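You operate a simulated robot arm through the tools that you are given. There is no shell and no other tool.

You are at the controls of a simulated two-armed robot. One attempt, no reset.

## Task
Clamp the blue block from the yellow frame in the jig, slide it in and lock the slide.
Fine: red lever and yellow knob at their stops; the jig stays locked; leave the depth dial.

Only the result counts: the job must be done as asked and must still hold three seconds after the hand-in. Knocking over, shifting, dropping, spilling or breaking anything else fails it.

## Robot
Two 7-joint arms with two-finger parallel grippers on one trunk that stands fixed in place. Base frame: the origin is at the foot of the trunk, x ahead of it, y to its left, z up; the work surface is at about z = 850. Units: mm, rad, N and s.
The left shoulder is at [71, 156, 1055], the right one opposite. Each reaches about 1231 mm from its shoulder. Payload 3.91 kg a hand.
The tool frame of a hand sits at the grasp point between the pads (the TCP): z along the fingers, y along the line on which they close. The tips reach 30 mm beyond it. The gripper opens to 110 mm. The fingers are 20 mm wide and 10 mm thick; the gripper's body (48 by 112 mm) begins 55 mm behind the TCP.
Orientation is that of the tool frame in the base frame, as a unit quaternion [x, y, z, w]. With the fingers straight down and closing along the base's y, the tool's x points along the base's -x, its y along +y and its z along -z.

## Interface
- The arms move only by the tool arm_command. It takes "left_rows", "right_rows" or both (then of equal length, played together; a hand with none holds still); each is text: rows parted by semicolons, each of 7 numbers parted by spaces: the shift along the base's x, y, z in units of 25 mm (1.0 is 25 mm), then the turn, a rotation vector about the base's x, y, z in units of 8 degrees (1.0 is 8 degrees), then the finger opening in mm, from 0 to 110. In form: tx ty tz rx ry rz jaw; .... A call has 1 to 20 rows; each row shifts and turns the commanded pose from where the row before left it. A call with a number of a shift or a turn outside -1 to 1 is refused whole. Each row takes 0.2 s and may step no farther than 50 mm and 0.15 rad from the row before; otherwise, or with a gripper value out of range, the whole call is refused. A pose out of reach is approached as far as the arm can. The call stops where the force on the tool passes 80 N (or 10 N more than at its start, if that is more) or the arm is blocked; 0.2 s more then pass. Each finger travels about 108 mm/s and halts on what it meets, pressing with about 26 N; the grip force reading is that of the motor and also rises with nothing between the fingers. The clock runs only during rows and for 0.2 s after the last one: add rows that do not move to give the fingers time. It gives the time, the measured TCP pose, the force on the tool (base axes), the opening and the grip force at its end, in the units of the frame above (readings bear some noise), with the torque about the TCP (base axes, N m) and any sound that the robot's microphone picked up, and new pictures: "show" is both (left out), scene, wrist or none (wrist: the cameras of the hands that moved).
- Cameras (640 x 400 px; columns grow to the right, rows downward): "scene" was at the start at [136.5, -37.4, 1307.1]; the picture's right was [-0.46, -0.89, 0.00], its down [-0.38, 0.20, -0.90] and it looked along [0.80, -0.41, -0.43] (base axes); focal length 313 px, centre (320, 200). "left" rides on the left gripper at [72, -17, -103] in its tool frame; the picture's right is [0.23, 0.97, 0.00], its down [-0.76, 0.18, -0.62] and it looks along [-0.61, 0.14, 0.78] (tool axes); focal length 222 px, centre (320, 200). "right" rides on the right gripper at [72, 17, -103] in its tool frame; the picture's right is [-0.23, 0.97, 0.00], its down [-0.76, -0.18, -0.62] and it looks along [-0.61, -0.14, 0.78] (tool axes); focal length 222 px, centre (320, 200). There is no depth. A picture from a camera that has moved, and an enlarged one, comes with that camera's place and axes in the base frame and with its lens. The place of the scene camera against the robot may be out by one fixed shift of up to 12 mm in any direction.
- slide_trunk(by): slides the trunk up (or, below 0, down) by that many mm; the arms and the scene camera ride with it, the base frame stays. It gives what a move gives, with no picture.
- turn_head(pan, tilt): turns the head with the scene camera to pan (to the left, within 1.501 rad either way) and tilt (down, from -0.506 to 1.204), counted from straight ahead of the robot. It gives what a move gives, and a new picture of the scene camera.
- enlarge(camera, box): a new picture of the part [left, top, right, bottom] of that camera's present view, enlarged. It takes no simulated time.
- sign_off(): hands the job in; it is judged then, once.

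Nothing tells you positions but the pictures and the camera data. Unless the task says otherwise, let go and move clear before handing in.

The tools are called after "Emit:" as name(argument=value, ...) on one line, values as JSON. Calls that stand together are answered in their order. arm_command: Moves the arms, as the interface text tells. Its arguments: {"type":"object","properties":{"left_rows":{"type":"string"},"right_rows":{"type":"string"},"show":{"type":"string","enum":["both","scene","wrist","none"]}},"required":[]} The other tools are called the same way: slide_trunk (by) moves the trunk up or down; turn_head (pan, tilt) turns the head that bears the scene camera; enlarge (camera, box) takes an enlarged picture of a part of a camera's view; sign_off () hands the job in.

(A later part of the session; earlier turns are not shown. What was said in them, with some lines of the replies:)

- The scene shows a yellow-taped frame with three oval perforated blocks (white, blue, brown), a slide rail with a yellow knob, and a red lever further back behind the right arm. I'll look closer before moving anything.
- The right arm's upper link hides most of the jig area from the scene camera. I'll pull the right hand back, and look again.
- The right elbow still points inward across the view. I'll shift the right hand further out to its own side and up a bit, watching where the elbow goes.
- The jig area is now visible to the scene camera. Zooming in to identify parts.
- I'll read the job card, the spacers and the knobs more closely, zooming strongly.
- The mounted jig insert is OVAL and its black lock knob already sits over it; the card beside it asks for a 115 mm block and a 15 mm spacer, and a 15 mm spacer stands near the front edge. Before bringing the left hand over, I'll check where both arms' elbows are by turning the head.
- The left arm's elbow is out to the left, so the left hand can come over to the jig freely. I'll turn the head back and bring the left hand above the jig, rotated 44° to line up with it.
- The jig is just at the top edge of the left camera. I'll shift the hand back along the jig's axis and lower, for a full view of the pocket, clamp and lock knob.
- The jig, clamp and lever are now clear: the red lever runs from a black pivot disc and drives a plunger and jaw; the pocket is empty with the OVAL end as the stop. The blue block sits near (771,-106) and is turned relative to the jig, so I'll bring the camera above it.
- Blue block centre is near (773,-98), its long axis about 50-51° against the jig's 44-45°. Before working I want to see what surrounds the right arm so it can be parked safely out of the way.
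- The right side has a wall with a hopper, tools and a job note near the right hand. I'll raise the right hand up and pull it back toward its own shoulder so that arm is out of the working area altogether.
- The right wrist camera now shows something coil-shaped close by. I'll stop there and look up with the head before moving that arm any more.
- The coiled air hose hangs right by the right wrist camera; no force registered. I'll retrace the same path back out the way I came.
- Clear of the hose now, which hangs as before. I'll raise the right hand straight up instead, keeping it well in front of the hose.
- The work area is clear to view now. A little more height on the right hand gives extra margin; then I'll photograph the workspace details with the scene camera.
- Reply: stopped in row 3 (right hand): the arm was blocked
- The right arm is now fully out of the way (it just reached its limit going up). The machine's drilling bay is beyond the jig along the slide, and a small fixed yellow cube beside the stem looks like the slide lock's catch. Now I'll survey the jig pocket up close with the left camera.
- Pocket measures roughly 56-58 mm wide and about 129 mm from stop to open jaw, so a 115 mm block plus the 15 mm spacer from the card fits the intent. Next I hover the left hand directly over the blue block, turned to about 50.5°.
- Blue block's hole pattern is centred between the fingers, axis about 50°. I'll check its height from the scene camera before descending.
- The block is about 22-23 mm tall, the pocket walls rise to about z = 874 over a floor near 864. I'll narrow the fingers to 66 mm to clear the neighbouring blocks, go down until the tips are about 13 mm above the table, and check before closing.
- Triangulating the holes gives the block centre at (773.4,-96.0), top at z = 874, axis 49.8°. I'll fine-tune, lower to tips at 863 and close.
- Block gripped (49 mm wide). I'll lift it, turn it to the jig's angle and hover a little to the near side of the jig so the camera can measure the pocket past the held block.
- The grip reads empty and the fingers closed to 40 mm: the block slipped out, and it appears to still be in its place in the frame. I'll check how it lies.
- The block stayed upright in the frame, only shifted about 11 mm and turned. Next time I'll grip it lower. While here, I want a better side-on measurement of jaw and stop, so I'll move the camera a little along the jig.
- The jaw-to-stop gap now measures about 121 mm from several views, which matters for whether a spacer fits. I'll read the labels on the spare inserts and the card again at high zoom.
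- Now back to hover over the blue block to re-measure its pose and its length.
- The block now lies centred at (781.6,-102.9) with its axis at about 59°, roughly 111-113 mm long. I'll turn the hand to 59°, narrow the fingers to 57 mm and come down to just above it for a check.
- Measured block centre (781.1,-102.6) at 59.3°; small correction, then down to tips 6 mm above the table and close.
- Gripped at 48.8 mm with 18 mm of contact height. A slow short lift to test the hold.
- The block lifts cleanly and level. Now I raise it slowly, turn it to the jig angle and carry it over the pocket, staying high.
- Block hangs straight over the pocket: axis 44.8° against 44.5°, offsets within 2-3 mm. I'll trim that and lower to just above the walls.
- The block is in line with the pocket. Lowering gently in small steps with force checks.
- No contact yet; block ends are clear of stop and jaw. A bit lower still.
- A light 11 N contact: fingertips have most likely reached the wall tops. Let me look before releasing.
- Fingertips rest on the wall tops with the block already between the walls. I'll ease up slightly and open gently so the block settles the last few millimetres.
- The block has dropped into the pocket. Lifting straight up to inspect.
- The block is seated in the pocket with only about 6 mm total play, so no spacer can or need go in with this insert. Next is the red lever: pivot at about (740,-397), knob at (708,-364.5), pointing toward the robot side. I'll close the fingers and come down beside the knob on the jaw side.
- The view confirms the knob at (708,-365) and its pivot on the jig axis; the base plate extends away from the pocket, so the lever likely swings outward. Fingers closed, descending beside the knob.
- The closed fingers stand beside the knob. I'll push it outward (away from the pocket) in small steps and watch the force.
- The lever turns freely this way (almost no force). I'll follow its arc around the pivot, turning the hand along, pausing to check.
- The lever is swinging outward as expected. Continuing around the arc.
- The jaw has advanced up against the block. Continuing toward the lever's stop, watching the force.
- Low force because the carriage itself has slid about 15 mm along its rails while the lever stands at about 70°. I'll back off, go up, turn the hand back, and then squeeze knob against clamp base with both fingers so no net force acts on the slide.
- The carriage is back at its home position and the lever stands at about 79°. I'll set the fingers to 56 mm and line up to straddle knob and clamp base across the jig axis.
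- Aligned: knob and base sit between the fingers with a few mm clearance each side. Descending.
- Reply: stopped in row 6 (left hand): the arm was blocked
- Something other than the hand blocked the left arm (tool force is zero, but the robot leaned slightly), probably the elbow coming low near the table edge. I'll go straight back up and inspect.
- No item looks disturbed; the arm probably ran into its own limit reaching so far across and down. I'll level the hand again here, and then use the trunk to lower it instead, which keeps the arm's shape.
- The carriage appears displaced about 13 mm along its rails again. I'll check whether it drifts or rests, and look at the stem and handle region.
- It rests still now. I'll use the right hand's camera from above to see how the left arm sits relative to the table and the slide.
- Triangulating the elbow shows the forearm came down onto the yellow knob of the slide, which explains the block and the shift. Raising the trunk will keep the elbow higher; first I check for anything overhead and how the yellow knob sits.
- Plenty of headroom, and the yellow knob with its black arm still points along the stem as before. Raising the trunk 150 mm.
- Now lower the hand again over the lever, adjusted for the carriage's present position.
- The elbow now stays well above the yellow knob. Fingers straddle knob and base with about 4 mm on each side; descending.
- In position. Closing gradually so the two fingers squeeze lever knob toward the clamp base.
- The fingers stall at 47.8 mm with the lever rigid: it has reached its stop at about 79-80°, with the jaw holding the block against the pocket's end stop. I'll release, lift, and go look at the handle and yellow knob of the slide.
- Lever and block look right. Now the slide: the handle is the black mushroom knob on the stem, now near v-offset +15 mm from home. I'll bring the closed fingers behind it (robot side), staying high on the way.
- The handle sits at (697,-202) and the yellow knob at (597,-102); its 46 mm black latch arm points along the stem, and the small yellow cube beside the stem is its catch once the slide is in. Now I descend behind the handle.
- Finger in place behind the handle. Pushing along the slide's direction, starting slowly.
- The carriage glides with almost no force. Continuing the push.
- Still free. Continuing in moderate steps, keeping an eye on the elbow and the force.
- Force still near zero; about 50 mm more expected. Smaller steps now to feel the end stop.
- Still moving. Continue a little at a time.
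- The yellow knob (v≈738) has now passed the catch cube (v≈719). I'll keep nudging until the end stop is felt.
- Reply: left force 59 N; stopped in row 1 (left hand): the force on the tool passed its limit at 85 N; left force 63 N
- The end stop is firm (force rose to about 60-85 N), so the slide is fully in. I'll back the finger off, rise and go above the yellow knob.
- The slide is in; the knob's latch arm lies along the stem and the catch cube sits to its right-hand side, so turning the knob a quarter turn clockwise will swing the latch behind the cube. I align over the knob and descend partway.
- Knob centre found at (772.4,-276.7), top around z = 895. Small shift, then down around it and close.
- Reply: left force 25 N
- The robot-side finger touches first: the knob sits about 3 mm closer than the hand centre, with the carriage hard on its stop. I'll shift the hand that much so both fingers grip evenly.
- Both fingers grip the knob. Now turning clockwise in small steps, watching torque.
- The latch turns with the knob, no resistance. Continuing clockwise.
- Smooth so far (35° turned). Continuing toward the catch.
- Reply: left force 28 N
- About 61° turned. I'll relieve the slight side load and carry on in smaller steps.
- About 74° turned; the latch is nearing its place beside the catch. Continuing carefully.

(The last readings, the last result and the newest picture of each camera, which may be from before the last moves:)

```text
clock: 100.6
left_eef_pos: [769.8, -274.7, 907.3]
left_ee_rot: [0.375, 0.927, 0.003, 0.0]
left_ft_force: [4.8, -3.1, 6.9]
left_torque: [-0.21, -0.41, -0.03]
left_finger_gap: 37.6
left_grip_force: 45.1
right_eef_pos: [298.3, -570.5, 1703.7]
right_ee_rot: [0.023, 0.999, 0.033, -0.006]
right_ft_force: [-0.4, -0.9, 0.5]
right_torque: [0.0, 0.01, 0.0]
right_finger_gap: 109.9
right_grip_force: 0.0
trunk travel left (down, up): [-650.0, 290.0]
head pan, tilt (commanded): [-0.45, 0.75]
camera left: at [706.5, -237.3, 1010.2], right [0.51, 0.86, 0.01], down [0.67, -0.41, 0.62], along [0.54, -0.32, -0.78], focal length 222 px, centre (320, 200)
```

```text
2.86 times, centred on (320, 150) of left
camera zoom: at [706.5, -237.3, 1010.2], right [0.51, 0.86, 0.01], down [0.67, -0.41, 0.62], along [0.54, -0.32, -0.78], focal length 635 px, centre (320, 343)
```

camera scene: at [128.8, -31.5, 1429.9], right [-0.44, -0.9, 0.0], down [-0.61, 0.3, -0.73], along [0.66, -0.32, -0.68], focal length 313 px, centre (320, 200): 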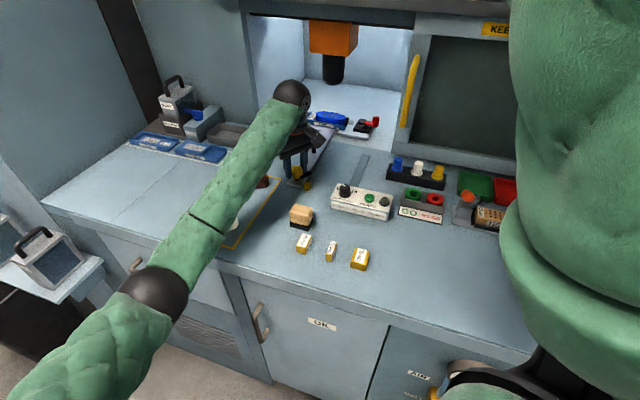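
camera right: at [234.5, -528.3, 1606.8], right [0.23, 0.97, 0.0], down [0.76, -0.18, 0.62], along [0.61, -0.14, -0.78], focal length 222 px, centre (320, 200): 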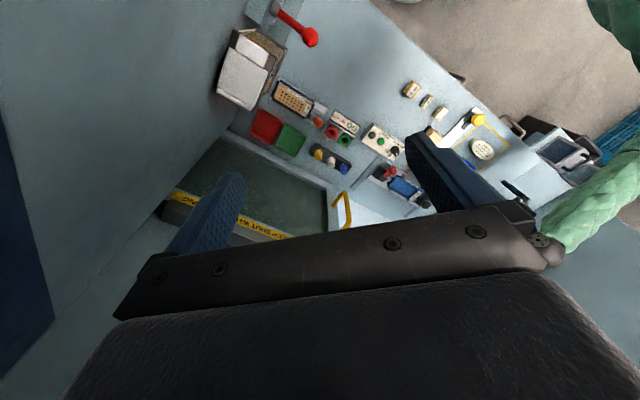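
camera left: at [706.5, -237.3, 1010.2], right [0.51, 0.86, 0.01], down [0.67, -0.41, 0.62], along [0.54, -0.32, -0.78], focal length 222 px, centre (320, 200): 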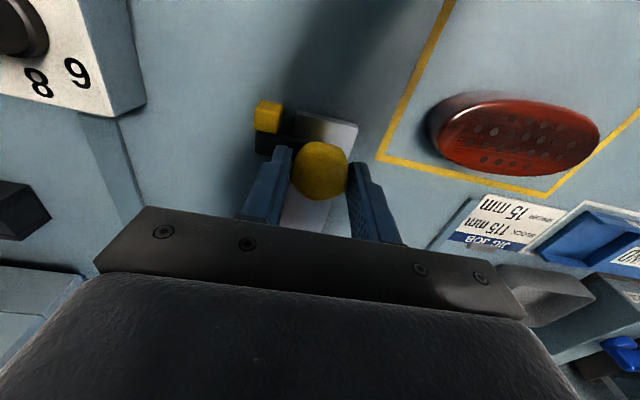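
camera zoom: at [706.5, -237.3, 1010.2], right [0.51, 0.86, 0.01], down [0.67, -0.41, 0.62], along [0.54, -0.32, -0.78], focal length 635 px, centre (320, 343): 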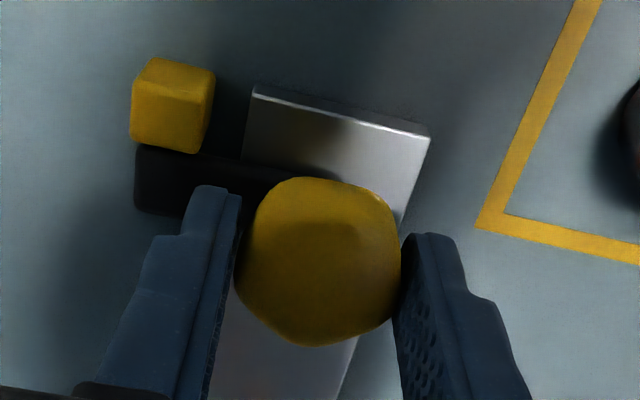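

Nearly 89° turned; the latch lies right behind the catch cube. I'll feel for the stop with tiny further turns.

Emit:
arm_command(left_rows="0 0 0 0 0 -0.15 30; 0 0 0 0 0 -0.15 30; 0 0 0 0 0 0 30", show="none")

Emit:
arm_command(left_rows="0 0 0 0 0 -0.15 30; 0 0 0 0 0 -0.15 30; 0 0 0 0 0 0 30", show="wrist")

Emit:
enlarge(camera="left", box=[220, 80, 420, 220])

```text
clock: 101.4
left_eef_pos: [770.0, -275.6, 906.6]
left_ee_rot: [0.393, 0.919, 0.003, 0.0]
left_ft_force: [0.8, 3.8, 3.4]
left_torque: [0.5, 0.29, 0.55]
left_finger_gap: 37.3
left_grip_force: 44.6
right_eef_pos: [299.8, -570.1, 1703.8]
right_ee_rot: [0.023, 0.999, 0.032, -0.006]
right_ft_force: [-0.3, -0.4, -0.3]
right_torque: [0.0, -0.02, 0.0]
right_finger_gap: 110.0
right_grip_force: 0.1
trunk travel left (down, up): [-650.0, 290.0]
head pan, tilt (commanded): [-0.45, 0.75]
```

```text
clock: 102.2
left_eef_pos: [769.9, -276.8, 907.0]
left_ee_rot: [0.413, 0.911, 0.003, 0.0]
left_ft_force: [2.6, 4.2, 0.6]
left_torque: [0.13, -0.12, 0.47]
left_finger_gap: 37.6
left_grip_force: 45.0
right_eef_pos: [298.8, -571.3, 1704.0]
right_ee_rot: [0.023, 0.999, 0.033, -0.006]
right_ft_force: [-0.2, 0.1, -0.4]
right_torque: [0.0, -0.02, 0.01]
right_finger_gap: 109.9
right_grip_force: 0.1
trunk travel left (down, up): [-650.0, 290.0]
head pan, tilt (commanded): [-0.45, 0.75]
camera left: at [710.4, -232.5, 1010.1], right [0.58, 0.81, 0.0], down [0.63, -0.46, 0.62], along [0.51, -0.36, -0.78], focal length 222 px, centre (320, 200)
```

left: 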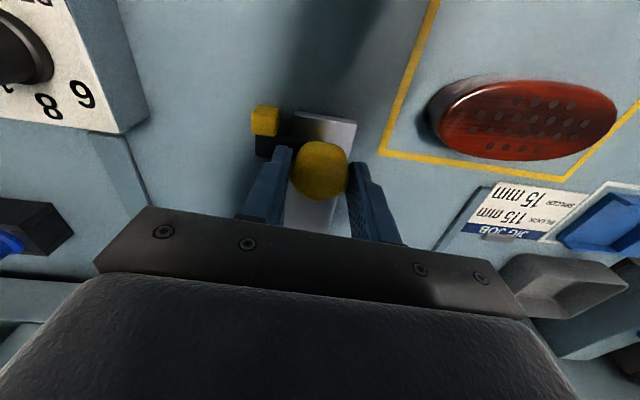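

```text
2.86 times, centred on (320, 150) of left
camera zoom: at [710.4, -232.5, 1010.1], right [0.58, 0.81, 0.0], down [0.63, -0.46, 0.62], along [0.51, -0.36, -0.78], focal length 635 px, centre (320, 343)
```

zoom: 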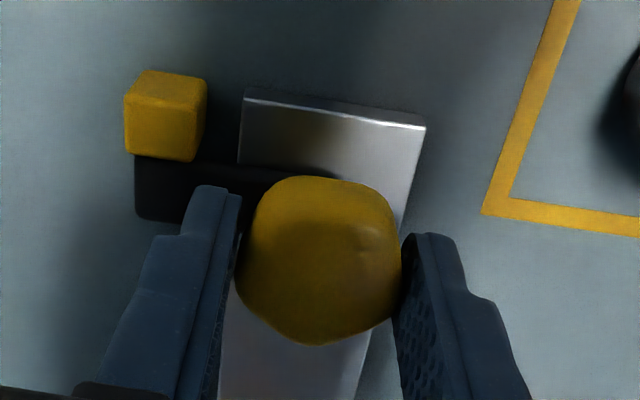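

The torque rose to about 0.5 N·m and the knob stopped following: it's at its stop with the latch behind the catch. To be sure, I press the carriage fully in and give one more small turn.

Emit:
arm_command(left_rows="0.05 -0.05 0 0 0 0 30; 0.04 -0.04 0 0 0 0 30; 0 0 0 0 0 -0.2 30; 0 0 0 0 0 0 30", show="wrist")

Emit:
enlarge(camera="left", box=[220, 80, 420, 220])

```text
clock: 103.2
left_eef_pos: [771.8, -276.7, 907.6]
left_ee_rot: [0.427, 0.904, 0.001, 0.0]
left_ft_force: [-22.6, 17.7, -11.3]
left_torque: [0.84, 0.59, 0.01]
left_finger_gap: 37.3
left_grip_force: 44.5
right_eef_pos: [297.6, -569.9, 1703.8]
right_ee_rot: [0.023, 0.999, 0.033, -0.004]
right_ft_force: [0.2, -0.3, 0.5]
right_torque: [0.01, 0.0, -0.01]
right_finger_gap: 110.0
right_grip_force: 0.1
trunk travel left (down, up): [-650.0, 290.0]
head pan, tilt (commanded): [-0.45, 0.75]
camera left: at [713.0, -232.2, 1010.2], right [0.61, 0.79, 0.0], down [0.62, -0.48, 0.62], along [0.5, -0.37, -0.78], focal length 222 px, centre (320, 200)
```

left: 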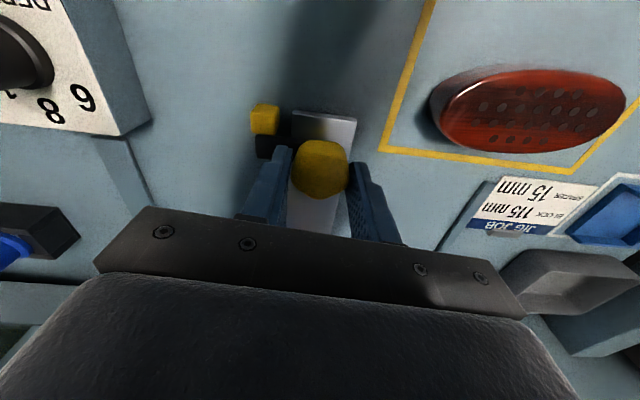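

```text
2.86 times, centred on (320, 150) of left
camera zoom: at [713.0, -232.2, 1010.2], right [0.61, 0.79, 0.0], down [0.62, -0.48, 0.62], along [0.5, -0.37, -0.78], focal length 635 px, centre (320, 343)
```

zoom: 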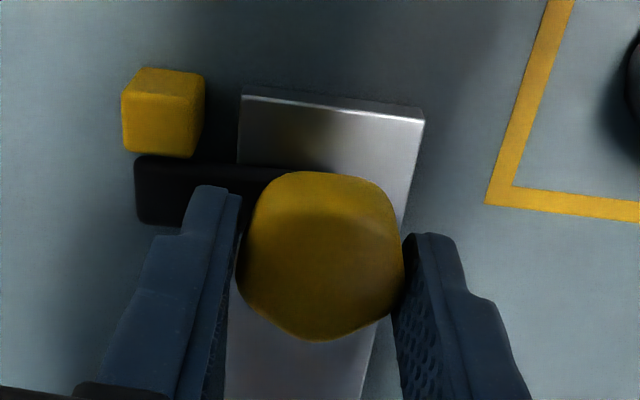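

Now with the carriage pressed in the torque vanished again, so I'll keep turning slightly to find the true stop.

Emit:
arm_command(left_rows="0 0 0 0 0 -0.2 30; 0 0 0 0 0 0 30", show="none")

Emit:
arm_command(left_rows="0 0 0 0 0 -0.2 30; 0 0 0 0 0 0 30", show="none")

Emit:
arm_command(left_rows="0 0 0 0 0 -0.2 30; 0 0 0 0 0 0 30", show="wrist")

Emit:
enlarge(camera="left", box=[220, 80, 420, 220])

```text
clock: 103.8
left_eef_pos: [771.9, -277.6, 906.1]
left_ee_rot: [0.439, 0.898, 0.002, 0.001]
left_ft_force: [-24.6, 14.9, -16.1]
left_torque: [0.46, 0.43, -0.02]
left_finger_gap: 36.8
left_grip_force: 44.9
right_eef_pos: [298.8, -570.2, 1703.7]
right_ee_rot: [0.023, 0.999, 0.032, -0.004]
right_ft_force: [-0.1, -0.5, 0.2]
right_torque: [-0.01, -0.06, 0.02]
right_finger_gap: 109.9
right_grip_force: 0.1
trunk travel left (down, up): [-650.0, 290.0]
head pan, tilt (commanded): [-0.45, 0.75]
```

```text
clock: 104.4
left_eef_pos: [771.3, -279.5, 907.4]
left_ee_rot: [0.452, 0.892, 0.003, 0.0]
left_ft_force: [-23.2, 13.0, -20.8]
left_torque: [0.16, 0.24, 0.11]
left_finger_gap: 37.5
left_grip_force: 45.6
right_eef_pos: [299.1, -570.3, 1706.0]
right_ee_rot: [0.022, 0.999, 0.032, -0.006]
right_ft_force: [0.6, 1.1, -0.2]
right_torque: [-0.01, 0.02, 0.0]
right_finger_gap: 110.1
right_grip_force: 0.2
trunk travel left (down, up): [-650.0, 290.0]
head pan, tilt (commanded): [-0.45, 0.75]
```

```text
clock: 105.0
left_eef_pos: [772.9, -277.4, 907.2]
left_ee_rot: [0.464, 0.886, 0.003, 0.0]
left_ft_force: [-23.0, 10.1, -22.8]
left_torque: [0.17, 0.24, 0.26]
left_finger_gap: 37.2
left_grip_force: 45.5
right_eef_pos: [299.1, -571.7, 1704.3]
right_ee_rot: [0.023, 0.999, 0.034, -0.005]
right_ft_force: [-0.3, -0.5, 0.9]
right_torque: [-0.01, 0.0, -0.01]
right_finger_gap: 109.9
right_grip_force: 0.0
trunk travel left (down, up): [-650.0, 290.0]
head pan, tilt (commanded): [-0.45, 0.75]
camera left: at [717.4, -228.5, 1010.5], right [0.67, 0.74, 0.0], down [0.58, -0.53, 0.62], along [0.46, -0.41, -0.78], focal length 222 px, centre (320, 200)
```

left: 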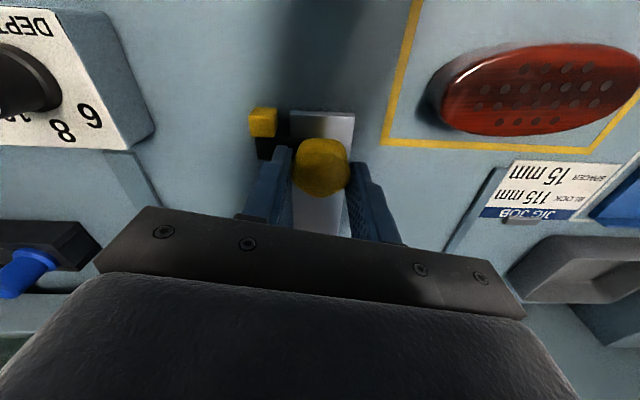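

```text
2.86 times, centred on (320, 150) of left
camera zoom: at [717.4, -228.5, 1010.5], right [0.67, 0.74, 0.0], down [0.58, -0.53, 0.62], along [0.46, -0.41, -0.78], focal length 635 px, centre (320, 343)
```

zoom: 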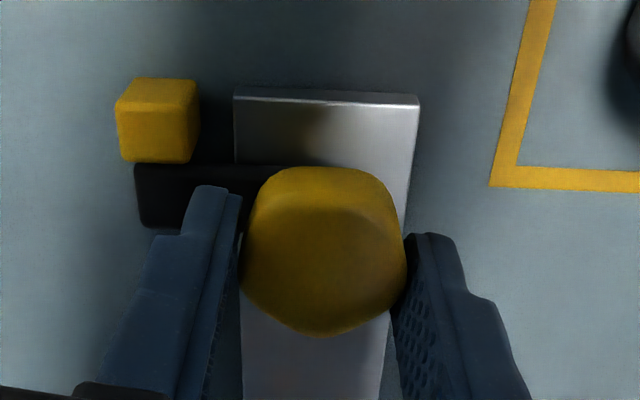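

The latch is now exactly square to the stem with torque rising as the fingers begin to slip round the knob: the knob is at its stop. Releasing gently and lifting.

Emit:
arm_command(left_rows="-0.04 0.04 0 0 0 0.2 34; 0 0 0 0 0 0 42; 0 0 0 0 0 0 50; 0 0 0 0 0 0 60; 0 0 0 0 0 0 60", show="wrist")

Emit:
enlarge(camera="left", box=[220, 80, 420, 220])

```text
clock: 106.2
left_eef_pos: [772.9, -275.8, 908.3]
left_ee_rot: [0.452, 0.892, 0.002, 0.0]
left_ft_force: [0.1, -0.2, 0.2]
left_torque: [-0.01, 0.03, 0.02]
left_finger_gap: 60.0
left_grip_force: 0.1
right_eef_pos: [299.4, -571.9, 1704.4]
right_ee_rot: [0.023, 0.999, 0.033, -0.006]
right_ft_force: [-0.2, -0.2, -0.7]
right_torque: [0.02, -0.02, 0.06]
right_finger_gap: 110.2
right_grip_force: 0.2
trunk travel left (down, up): [-650.0, 290.0]
head pan, tilt (commanded): [-0.45, 0.75]
camera left: at [715.8, -228.6, 1010.7], right [0.65, 0.76, 0.0], down [0.59, -0.51, 0.62], along [0.48, -0.4, -0.78], focal length 222 px, centre (320, 200)
```

left: 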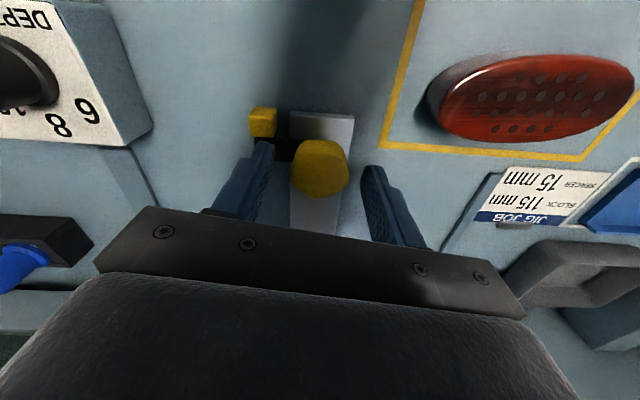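

```text
2.86 times, centred on (320, 150) of left
camera zoom: at [715.8, -228.6, 1010.7], right [0.65, 0.76, 0.0], down [0.59, -0.51, 0.62], along [0.48, -0.4, -0.78], focal length 635 px, centre (320, 343)
```

zoom: 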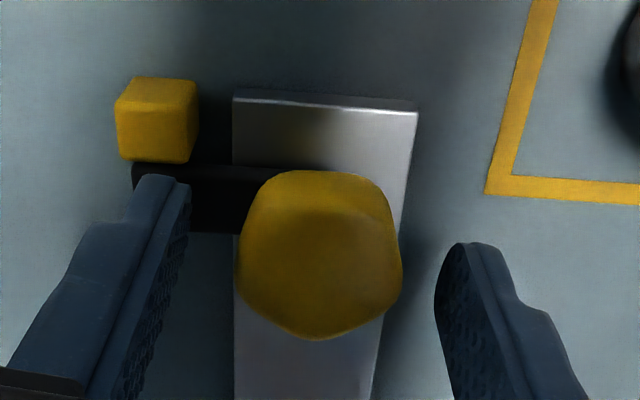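

Knob released with the latch behind the catch. Lifting clear and rotating the hand back, then inspecting everything.

Emit:
arm_command(left_rows="0 0 0.3 0 0 0 60; 0 0 0.6 0 0 0 60; 0 0 0.9 0 0 0 60; 0 0 0.9 0 0 0 60; 0 0 0.9 0 0 0.5 60; 0 0 0.5 0 0 0.8 60; 0 0 0 0 0 0.8 60; 0 0 0 0 0 0.8 60", show="both")

Emit:
enlarge(camera="scene", box=[270, 90, 400, 200])

Emit:
enlarge(camera="left", box=[100, 0, 420, 200])

```text
clock: 108.0
left_eef_pos: [770.9, -277.2, 1009.6]
left_ee_rot: [0.262, 0.965, 0.002, 0.0]
left_ft_force: [0.3, 0.1, -0.7]
left_torque: [-0.01, -0.03, -0.02]
left_finger_gap: 60.0
left_grip_force: 0.0
right_eef_pos: [299.3, -571.4, 1704.3]
right_ee_rot: [0.023, 0.999, 0.034, -0.005]
right_ft_force: [0.6, 0.5, -1.2]
right_torque: [-0.03, -0.03, 0.02]
right_finger_gap: 110.3
right_grip_force: 0.0
trunk travel left (down, up): [-650.0, 290.0]
head pan, tilt (commanded): [-0.45, 0.75]
camera scene: at [129.0, -31.5, 1430.0], right [-0.44, -0.9, 0.0], down [-0.61, 0.3, -0.73], along [0.66, -0.32, -0.68], focal length 313 px, centre (320, 200)
camera left: at [700.8, -255.2, 1112.6], right [0.3, 0.96, 0.01], down [0.75, -0.23, 0.62], along [0.6, -0.18, -0.78], focal length 222 px, centre (320, 200)
```

scene: 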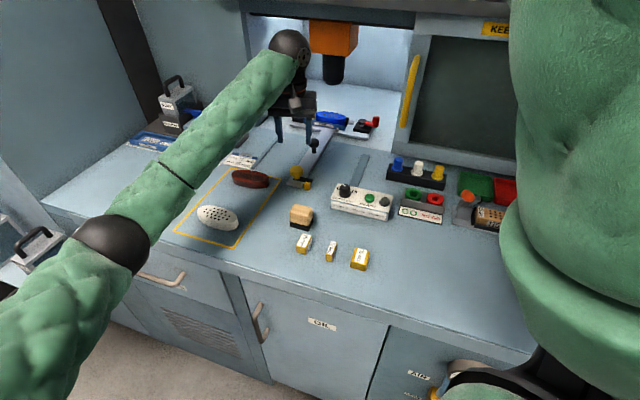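
left: 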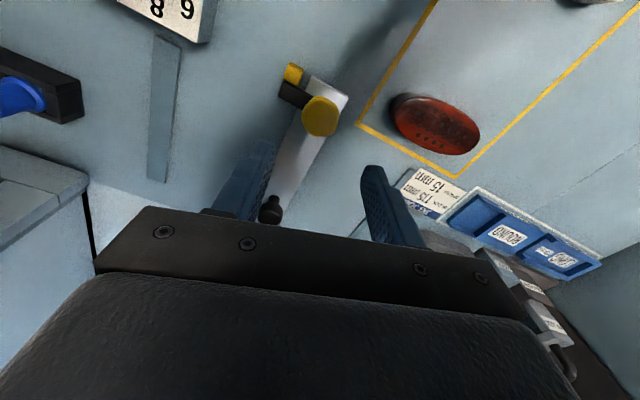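

```text
3.64 times, centred on (335, 145) of scene
camera zoom: at [129.0, -31.5, 1430.0], right [-0.44, -0.9, 0.0], down [-0.61, 0.3, -0.73], along [0.66, -0.32, -0.68], focal length 1137 px, centre (266, 400)
```

zoom: 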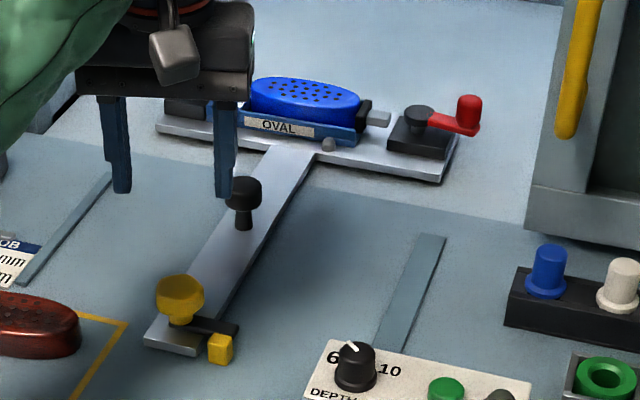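

```text
2.00 times, centred on (260, 100) of left
camera zoom: at [700.8, -255.2, 1112.6], right [0.3, 0.96, 0.01], down [0.75, -0.23, 0.62], along [0.6, -0.18, -0.78], focal length 444 px, centre (440, 400)
```

zoom: 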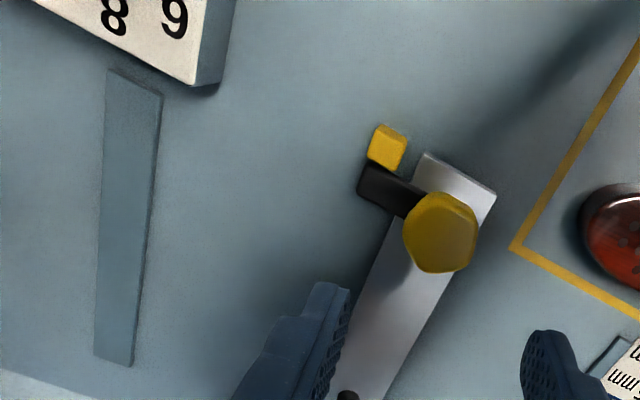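

The latch sits squarely behind the catch, and the jig is in the bay with the block held by the jaw. I'll move the left hand out of the way and examine the red lever's angle closely with the scene camera.

Emit:
arm_command(left_rows="-0.3 0.8 0.5 0 0 0.8 60; -0.4 0.9 0.5 0 0 0.8 60; -0.4 0.9 0.3 0 0 0 60; -0.4 0.9 0 0 0 0 60; -0.4 0.9 0 0 0 0 60; -0.4 0.9 0 0 0 0 60; -0.4 0.9 0 0 0 0 60; -0.4 0.9 0 0 0 0 60", show="scene")

Emit:
turn_head(pan=-0.55, tilt=0.5)

Emit:
enlarge(camera="scene", box=[270, 170, 390, 245])

```text
clock: 109.8
left_eef_pos: [695.4, -98.1, 1043.7]
left_ee_rot: [0.154, 0.988, 0.002, 0.0]
left_ft_force: [-0.1, 1.3, 0.3]
left_torque: [0.0, 0.02, -0.01]
left_finger_gap: 60.0
left_grip_force: 0.1
right_eef_pos: [298.7, -570.8, 1705.3]
right_ee_rot: [0.023, 0.999, 0.032, -0.005]
right_ft_force: [0.1, 0.4, -0.6]
right_torque: [-0.04, 0.03, -0.01]
right_finger_gap: 110.0
right_grip_force: 0.0
trunk travel left (down, up): [-650.0, 290.0]
head pan, tilt (commanded): [-0.45, 0.75]
camera scene: at [128.8, -30.6, 1430.0], right [-0.44, -0.9, 0.0], down [-0.61, 0.3, -0.73], along [0.66, -0.32, -0.68], focal length 313 px, centre (320, 200)
```

scene: 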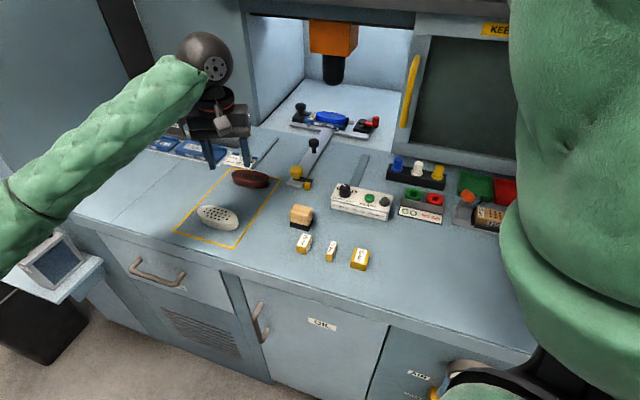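

```text
clock: 110.6
left_eef_pos: [696.2, -100.1, 1040.8]
left_ee_rot: [0.153, 0.988, 0.003, 0.0]
left_ft_force: [0.2, -0.7, 0.4]
left_torque: [-0.02, 0.0, -0.01]
left_finger_gap: 60.2
left_grip_force: 0.1
right_eef_pos: [298.8, -570.3, 1704.0]
right_ee_rot: [0.023, 0.999, 0.033, -0.005]
right_ft_force: [-0.8, 0.5, 0.1]
right_torque: [0.04, 0.04, 0.01]
right_finger_gap: 110.1
right_grip_force: 0.1
trunk travel left (down, up): [-650.0, 290.0]
head pan, tilt (commanded): [-0.55, 0.499]
camera scene: at [132.2, -43.0, 1451.8], right [-0.52, -0.85, 0.0], down [-0.41, 0.25, -0.88], along [0.75, -0.46, -0.48], focal length 313 px, centre (320, 200)
```

scene: 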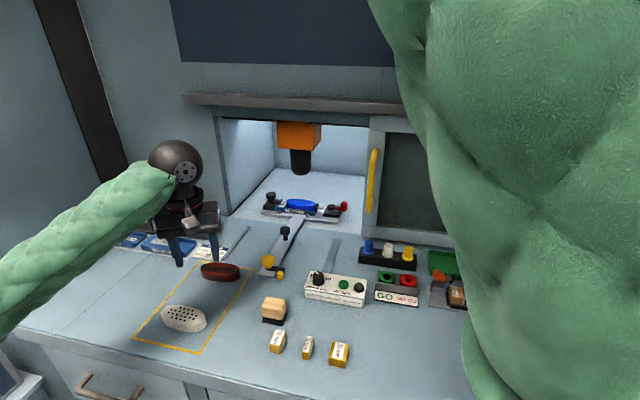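

```text
5.33 times, centred on (330, 208) of scene
camera zoom: at [132.2, -43.0, 1451.8], right [-0.52, -0.85, 0.0], down [-0.41, 0.25, -0.88], along [0.75, -0.46, -0.48], focal length 1668 px, centre (267, 160)
```

zoom: 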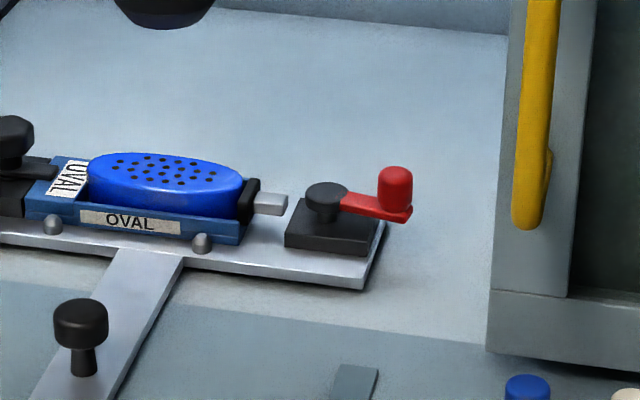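

I'll zoom in further on the lever and on the latch.

Emit:
enlarge(camera="scene", box=[318, 195, 354, 220])

Emit:
enlarge(camera="scene", box=[295, 190, 345, 222])

Emit:
enlarge(camera="scene", box=[245, 240, 305, 285])

```text
16.00 times, centred on (336, 208) of scene
camera zoom: at [132.2, -43.0, 1451.8], right [-0.52, -0.85, 0.0], down [-0.41, 0.25, -0.88], along [0.75, -0.46, -0.48], focal length 5004 px, centre (64, 80)
```

zoom: 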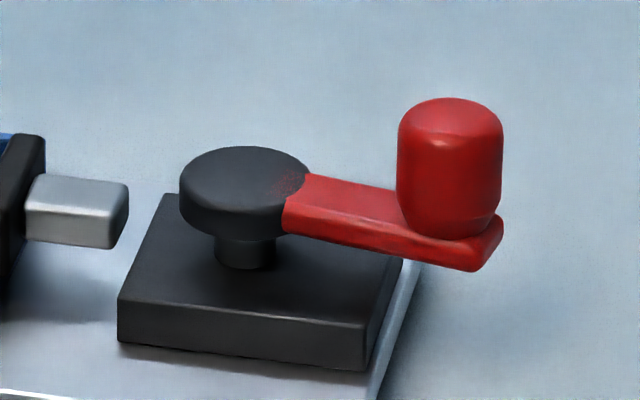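

```text
12.50 times, centred on (320, 206) of scene
camera zoom: at [132.2, -43.0, 1451.8], right [-0.52, -0.85, 0.0], down [-0.41, 0.25, -0.88], along [0.75, -0.46, -0.48], focal length 3910 px, centre (320, 125)
```

zoom: 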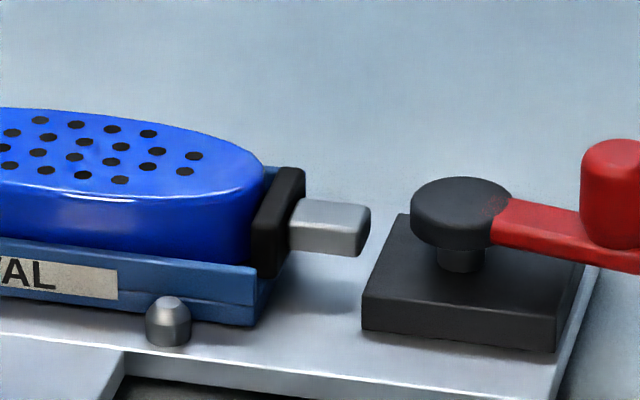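

```text
8.89 times, centred on (275, 262) of scene
camera zoom: at [132.2, -43.0, 1451.8], right [-0.52, -0.85, 0.0], down [-0.41, 0.25, -0.88], along [0.75, -0.46, -0.48], focal length 2780 px, centre (720, -356)
```

zoom: 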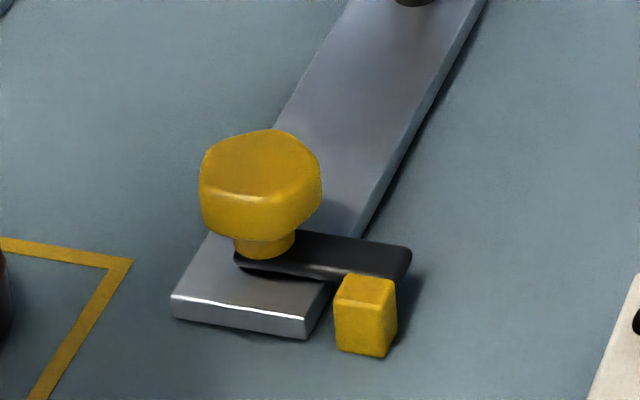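

The zoom shows the lever at about 80.5°, which fits a hard stop at 80°, the jaw tight on the block, and the latch square behind the catch. I'll move the left hand well clear and take a last look around, including the air hose by the right arm.

Emit:
arm_command(left_rows="-0.4 0.6 0.6 0 0 0 60; -0.4 0.8 0.6 0 0 0 60; -0.4 0.8 0.6 0 0 0 60; -0.4 0.8 0.6 0 0 0 60; -0.4 0.8 0.6 0 0 0 60", show="scene")

Emit:
turn_head(pan=-1.2, tilt=0.0)

```text
clock: 111.8
left_eef_pos: [645.0, -5.2, 1117.2]
left_ee_rot: [0.153, 0.988, 0.003, 0.0]
left_ft_force: [-0.4, -0.1, 0.3]
left_torque: [-0.01, -0.01, 0.03]
left_finger_gap: 59.9
left_grip_force: 0.1
right_eef_pos: [297.9, -570.7, 1704.5]
right_ee_rot: [0.023, 0.999, 0.032, -0.005]
right_ft_force: [0.1, 0.4, -0.1]
right_torque: [-0.05, 0.01, -0.01]
right_finger_gap: 109.9
right_grip_force: 0.1
trunk travel left (down, up): [-650.0, 290.0]
head pan, tilt (commanded): [-0.55, 0.499]
camera scene: at [131.5, -42.1, 1452.0], right [-0.52, -0.85, 0.0], down [-0.41, 0.25, -0.88], along [0.75, -0.46, -0.48], focal length 313 px, centre (320, 200)
```

scene: 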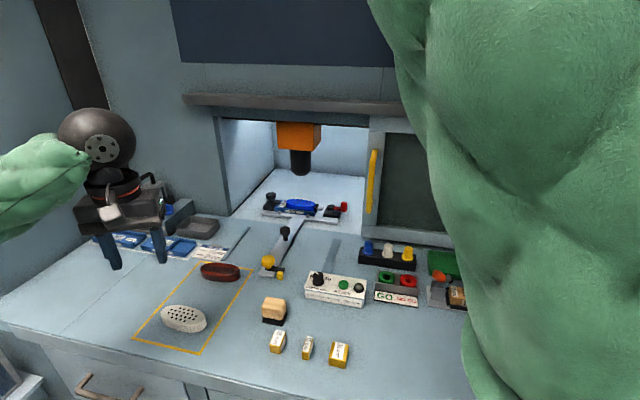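

```text
clock: 112.8
left_eef_pos: [644.6, -5.1, 1116.1]
left_ee_rot: [0.153, 0.988, 0.003, 0.0]
left_ft_force: [-0.2, -0.6, -0.5]
left_torque: [-0.01, 0.02, 0.01]
left_finger_gap: 60.0
left_grip_force: 0.1
right_eef_pos: [298.6, -569.3, 1704.3]
right_ee_rot: [0.024, 0.999, 0.032, -0.006]
right_ft_force: [0.8, 0.1, 0.2]
right_torque: [0.05, 0.01, -0.02]
right_finger_gap: 109.9
right_grip_force: 0.0
trunk travel left (down, up): [-650.0, 290.0]
head pan, tilt (commanded): [-1.201, 0.0]
camera scene: at [87.0, -79.0, 1498.0], right [-0.93, -0.36, 0.0], down [0.0, 0.0, -1.0], along [0.36, -0.93, 0.0], focal length 313 px, centre (320, 200)
```

scene: 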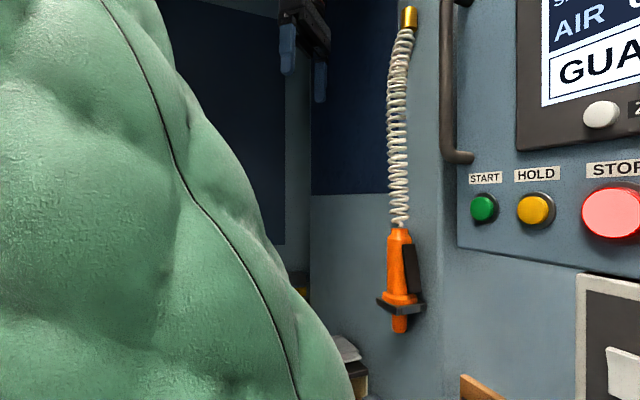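

The blue block is clamped in the jig, the slide is in and latched, both hands are clear, and the hose, dial, spare blocks and jig lock look untouched. Handing in.

Emit:
sign_off()

```text
The job is handed in.
```

The blue block is clamped in the jig, and the slide is pushed in to its end stop and locked. I've handed the job in, but no verdict came back. These are the checks I made beforehand:

- **Clamp:** The jaw looks tight on the block in the pictures. The red lever stands at about 80° and didn't move when I squeezed it with about 45 N (gripper motor reading). I take that as its stop, but I had no drawing to check against.
- **Slide:** The force on the handle rose sharply at the end of the travel (past 80 N). The yellow knob turned about 90° until it would go no further, and its latch sits square behind the small yellow catch block.
- **Left alone:** I didn't touch the depth dial or the jig's black lock knob.
- **Spacer:** The job card calls for a 15 mm spacer, but I didn't use one. The pocket in the mounted OVAL insert measured about 121 mm. The 115 mm block from the card leaves no room for a spacer.

Three things went wrong on the way:

- **First grip:** The block slipped out on the first lift and landed upright in the yellow frame, about 11 mm from its spot. The second, lower grip held.
- **Forearm contact:** While I was setting the lever, the left forearm seems to have come down on the yellow knob and pushed the carriage about 13 mm along its rails. I raised the trunk and carried on.
- **Air hose:** While I was parking the right arm, its camera came right up against the coiled air hose. No force registered, and the hose and air gun hung as before at the end.

In the last pictures the other blocks and loose parts looked undisturbed.
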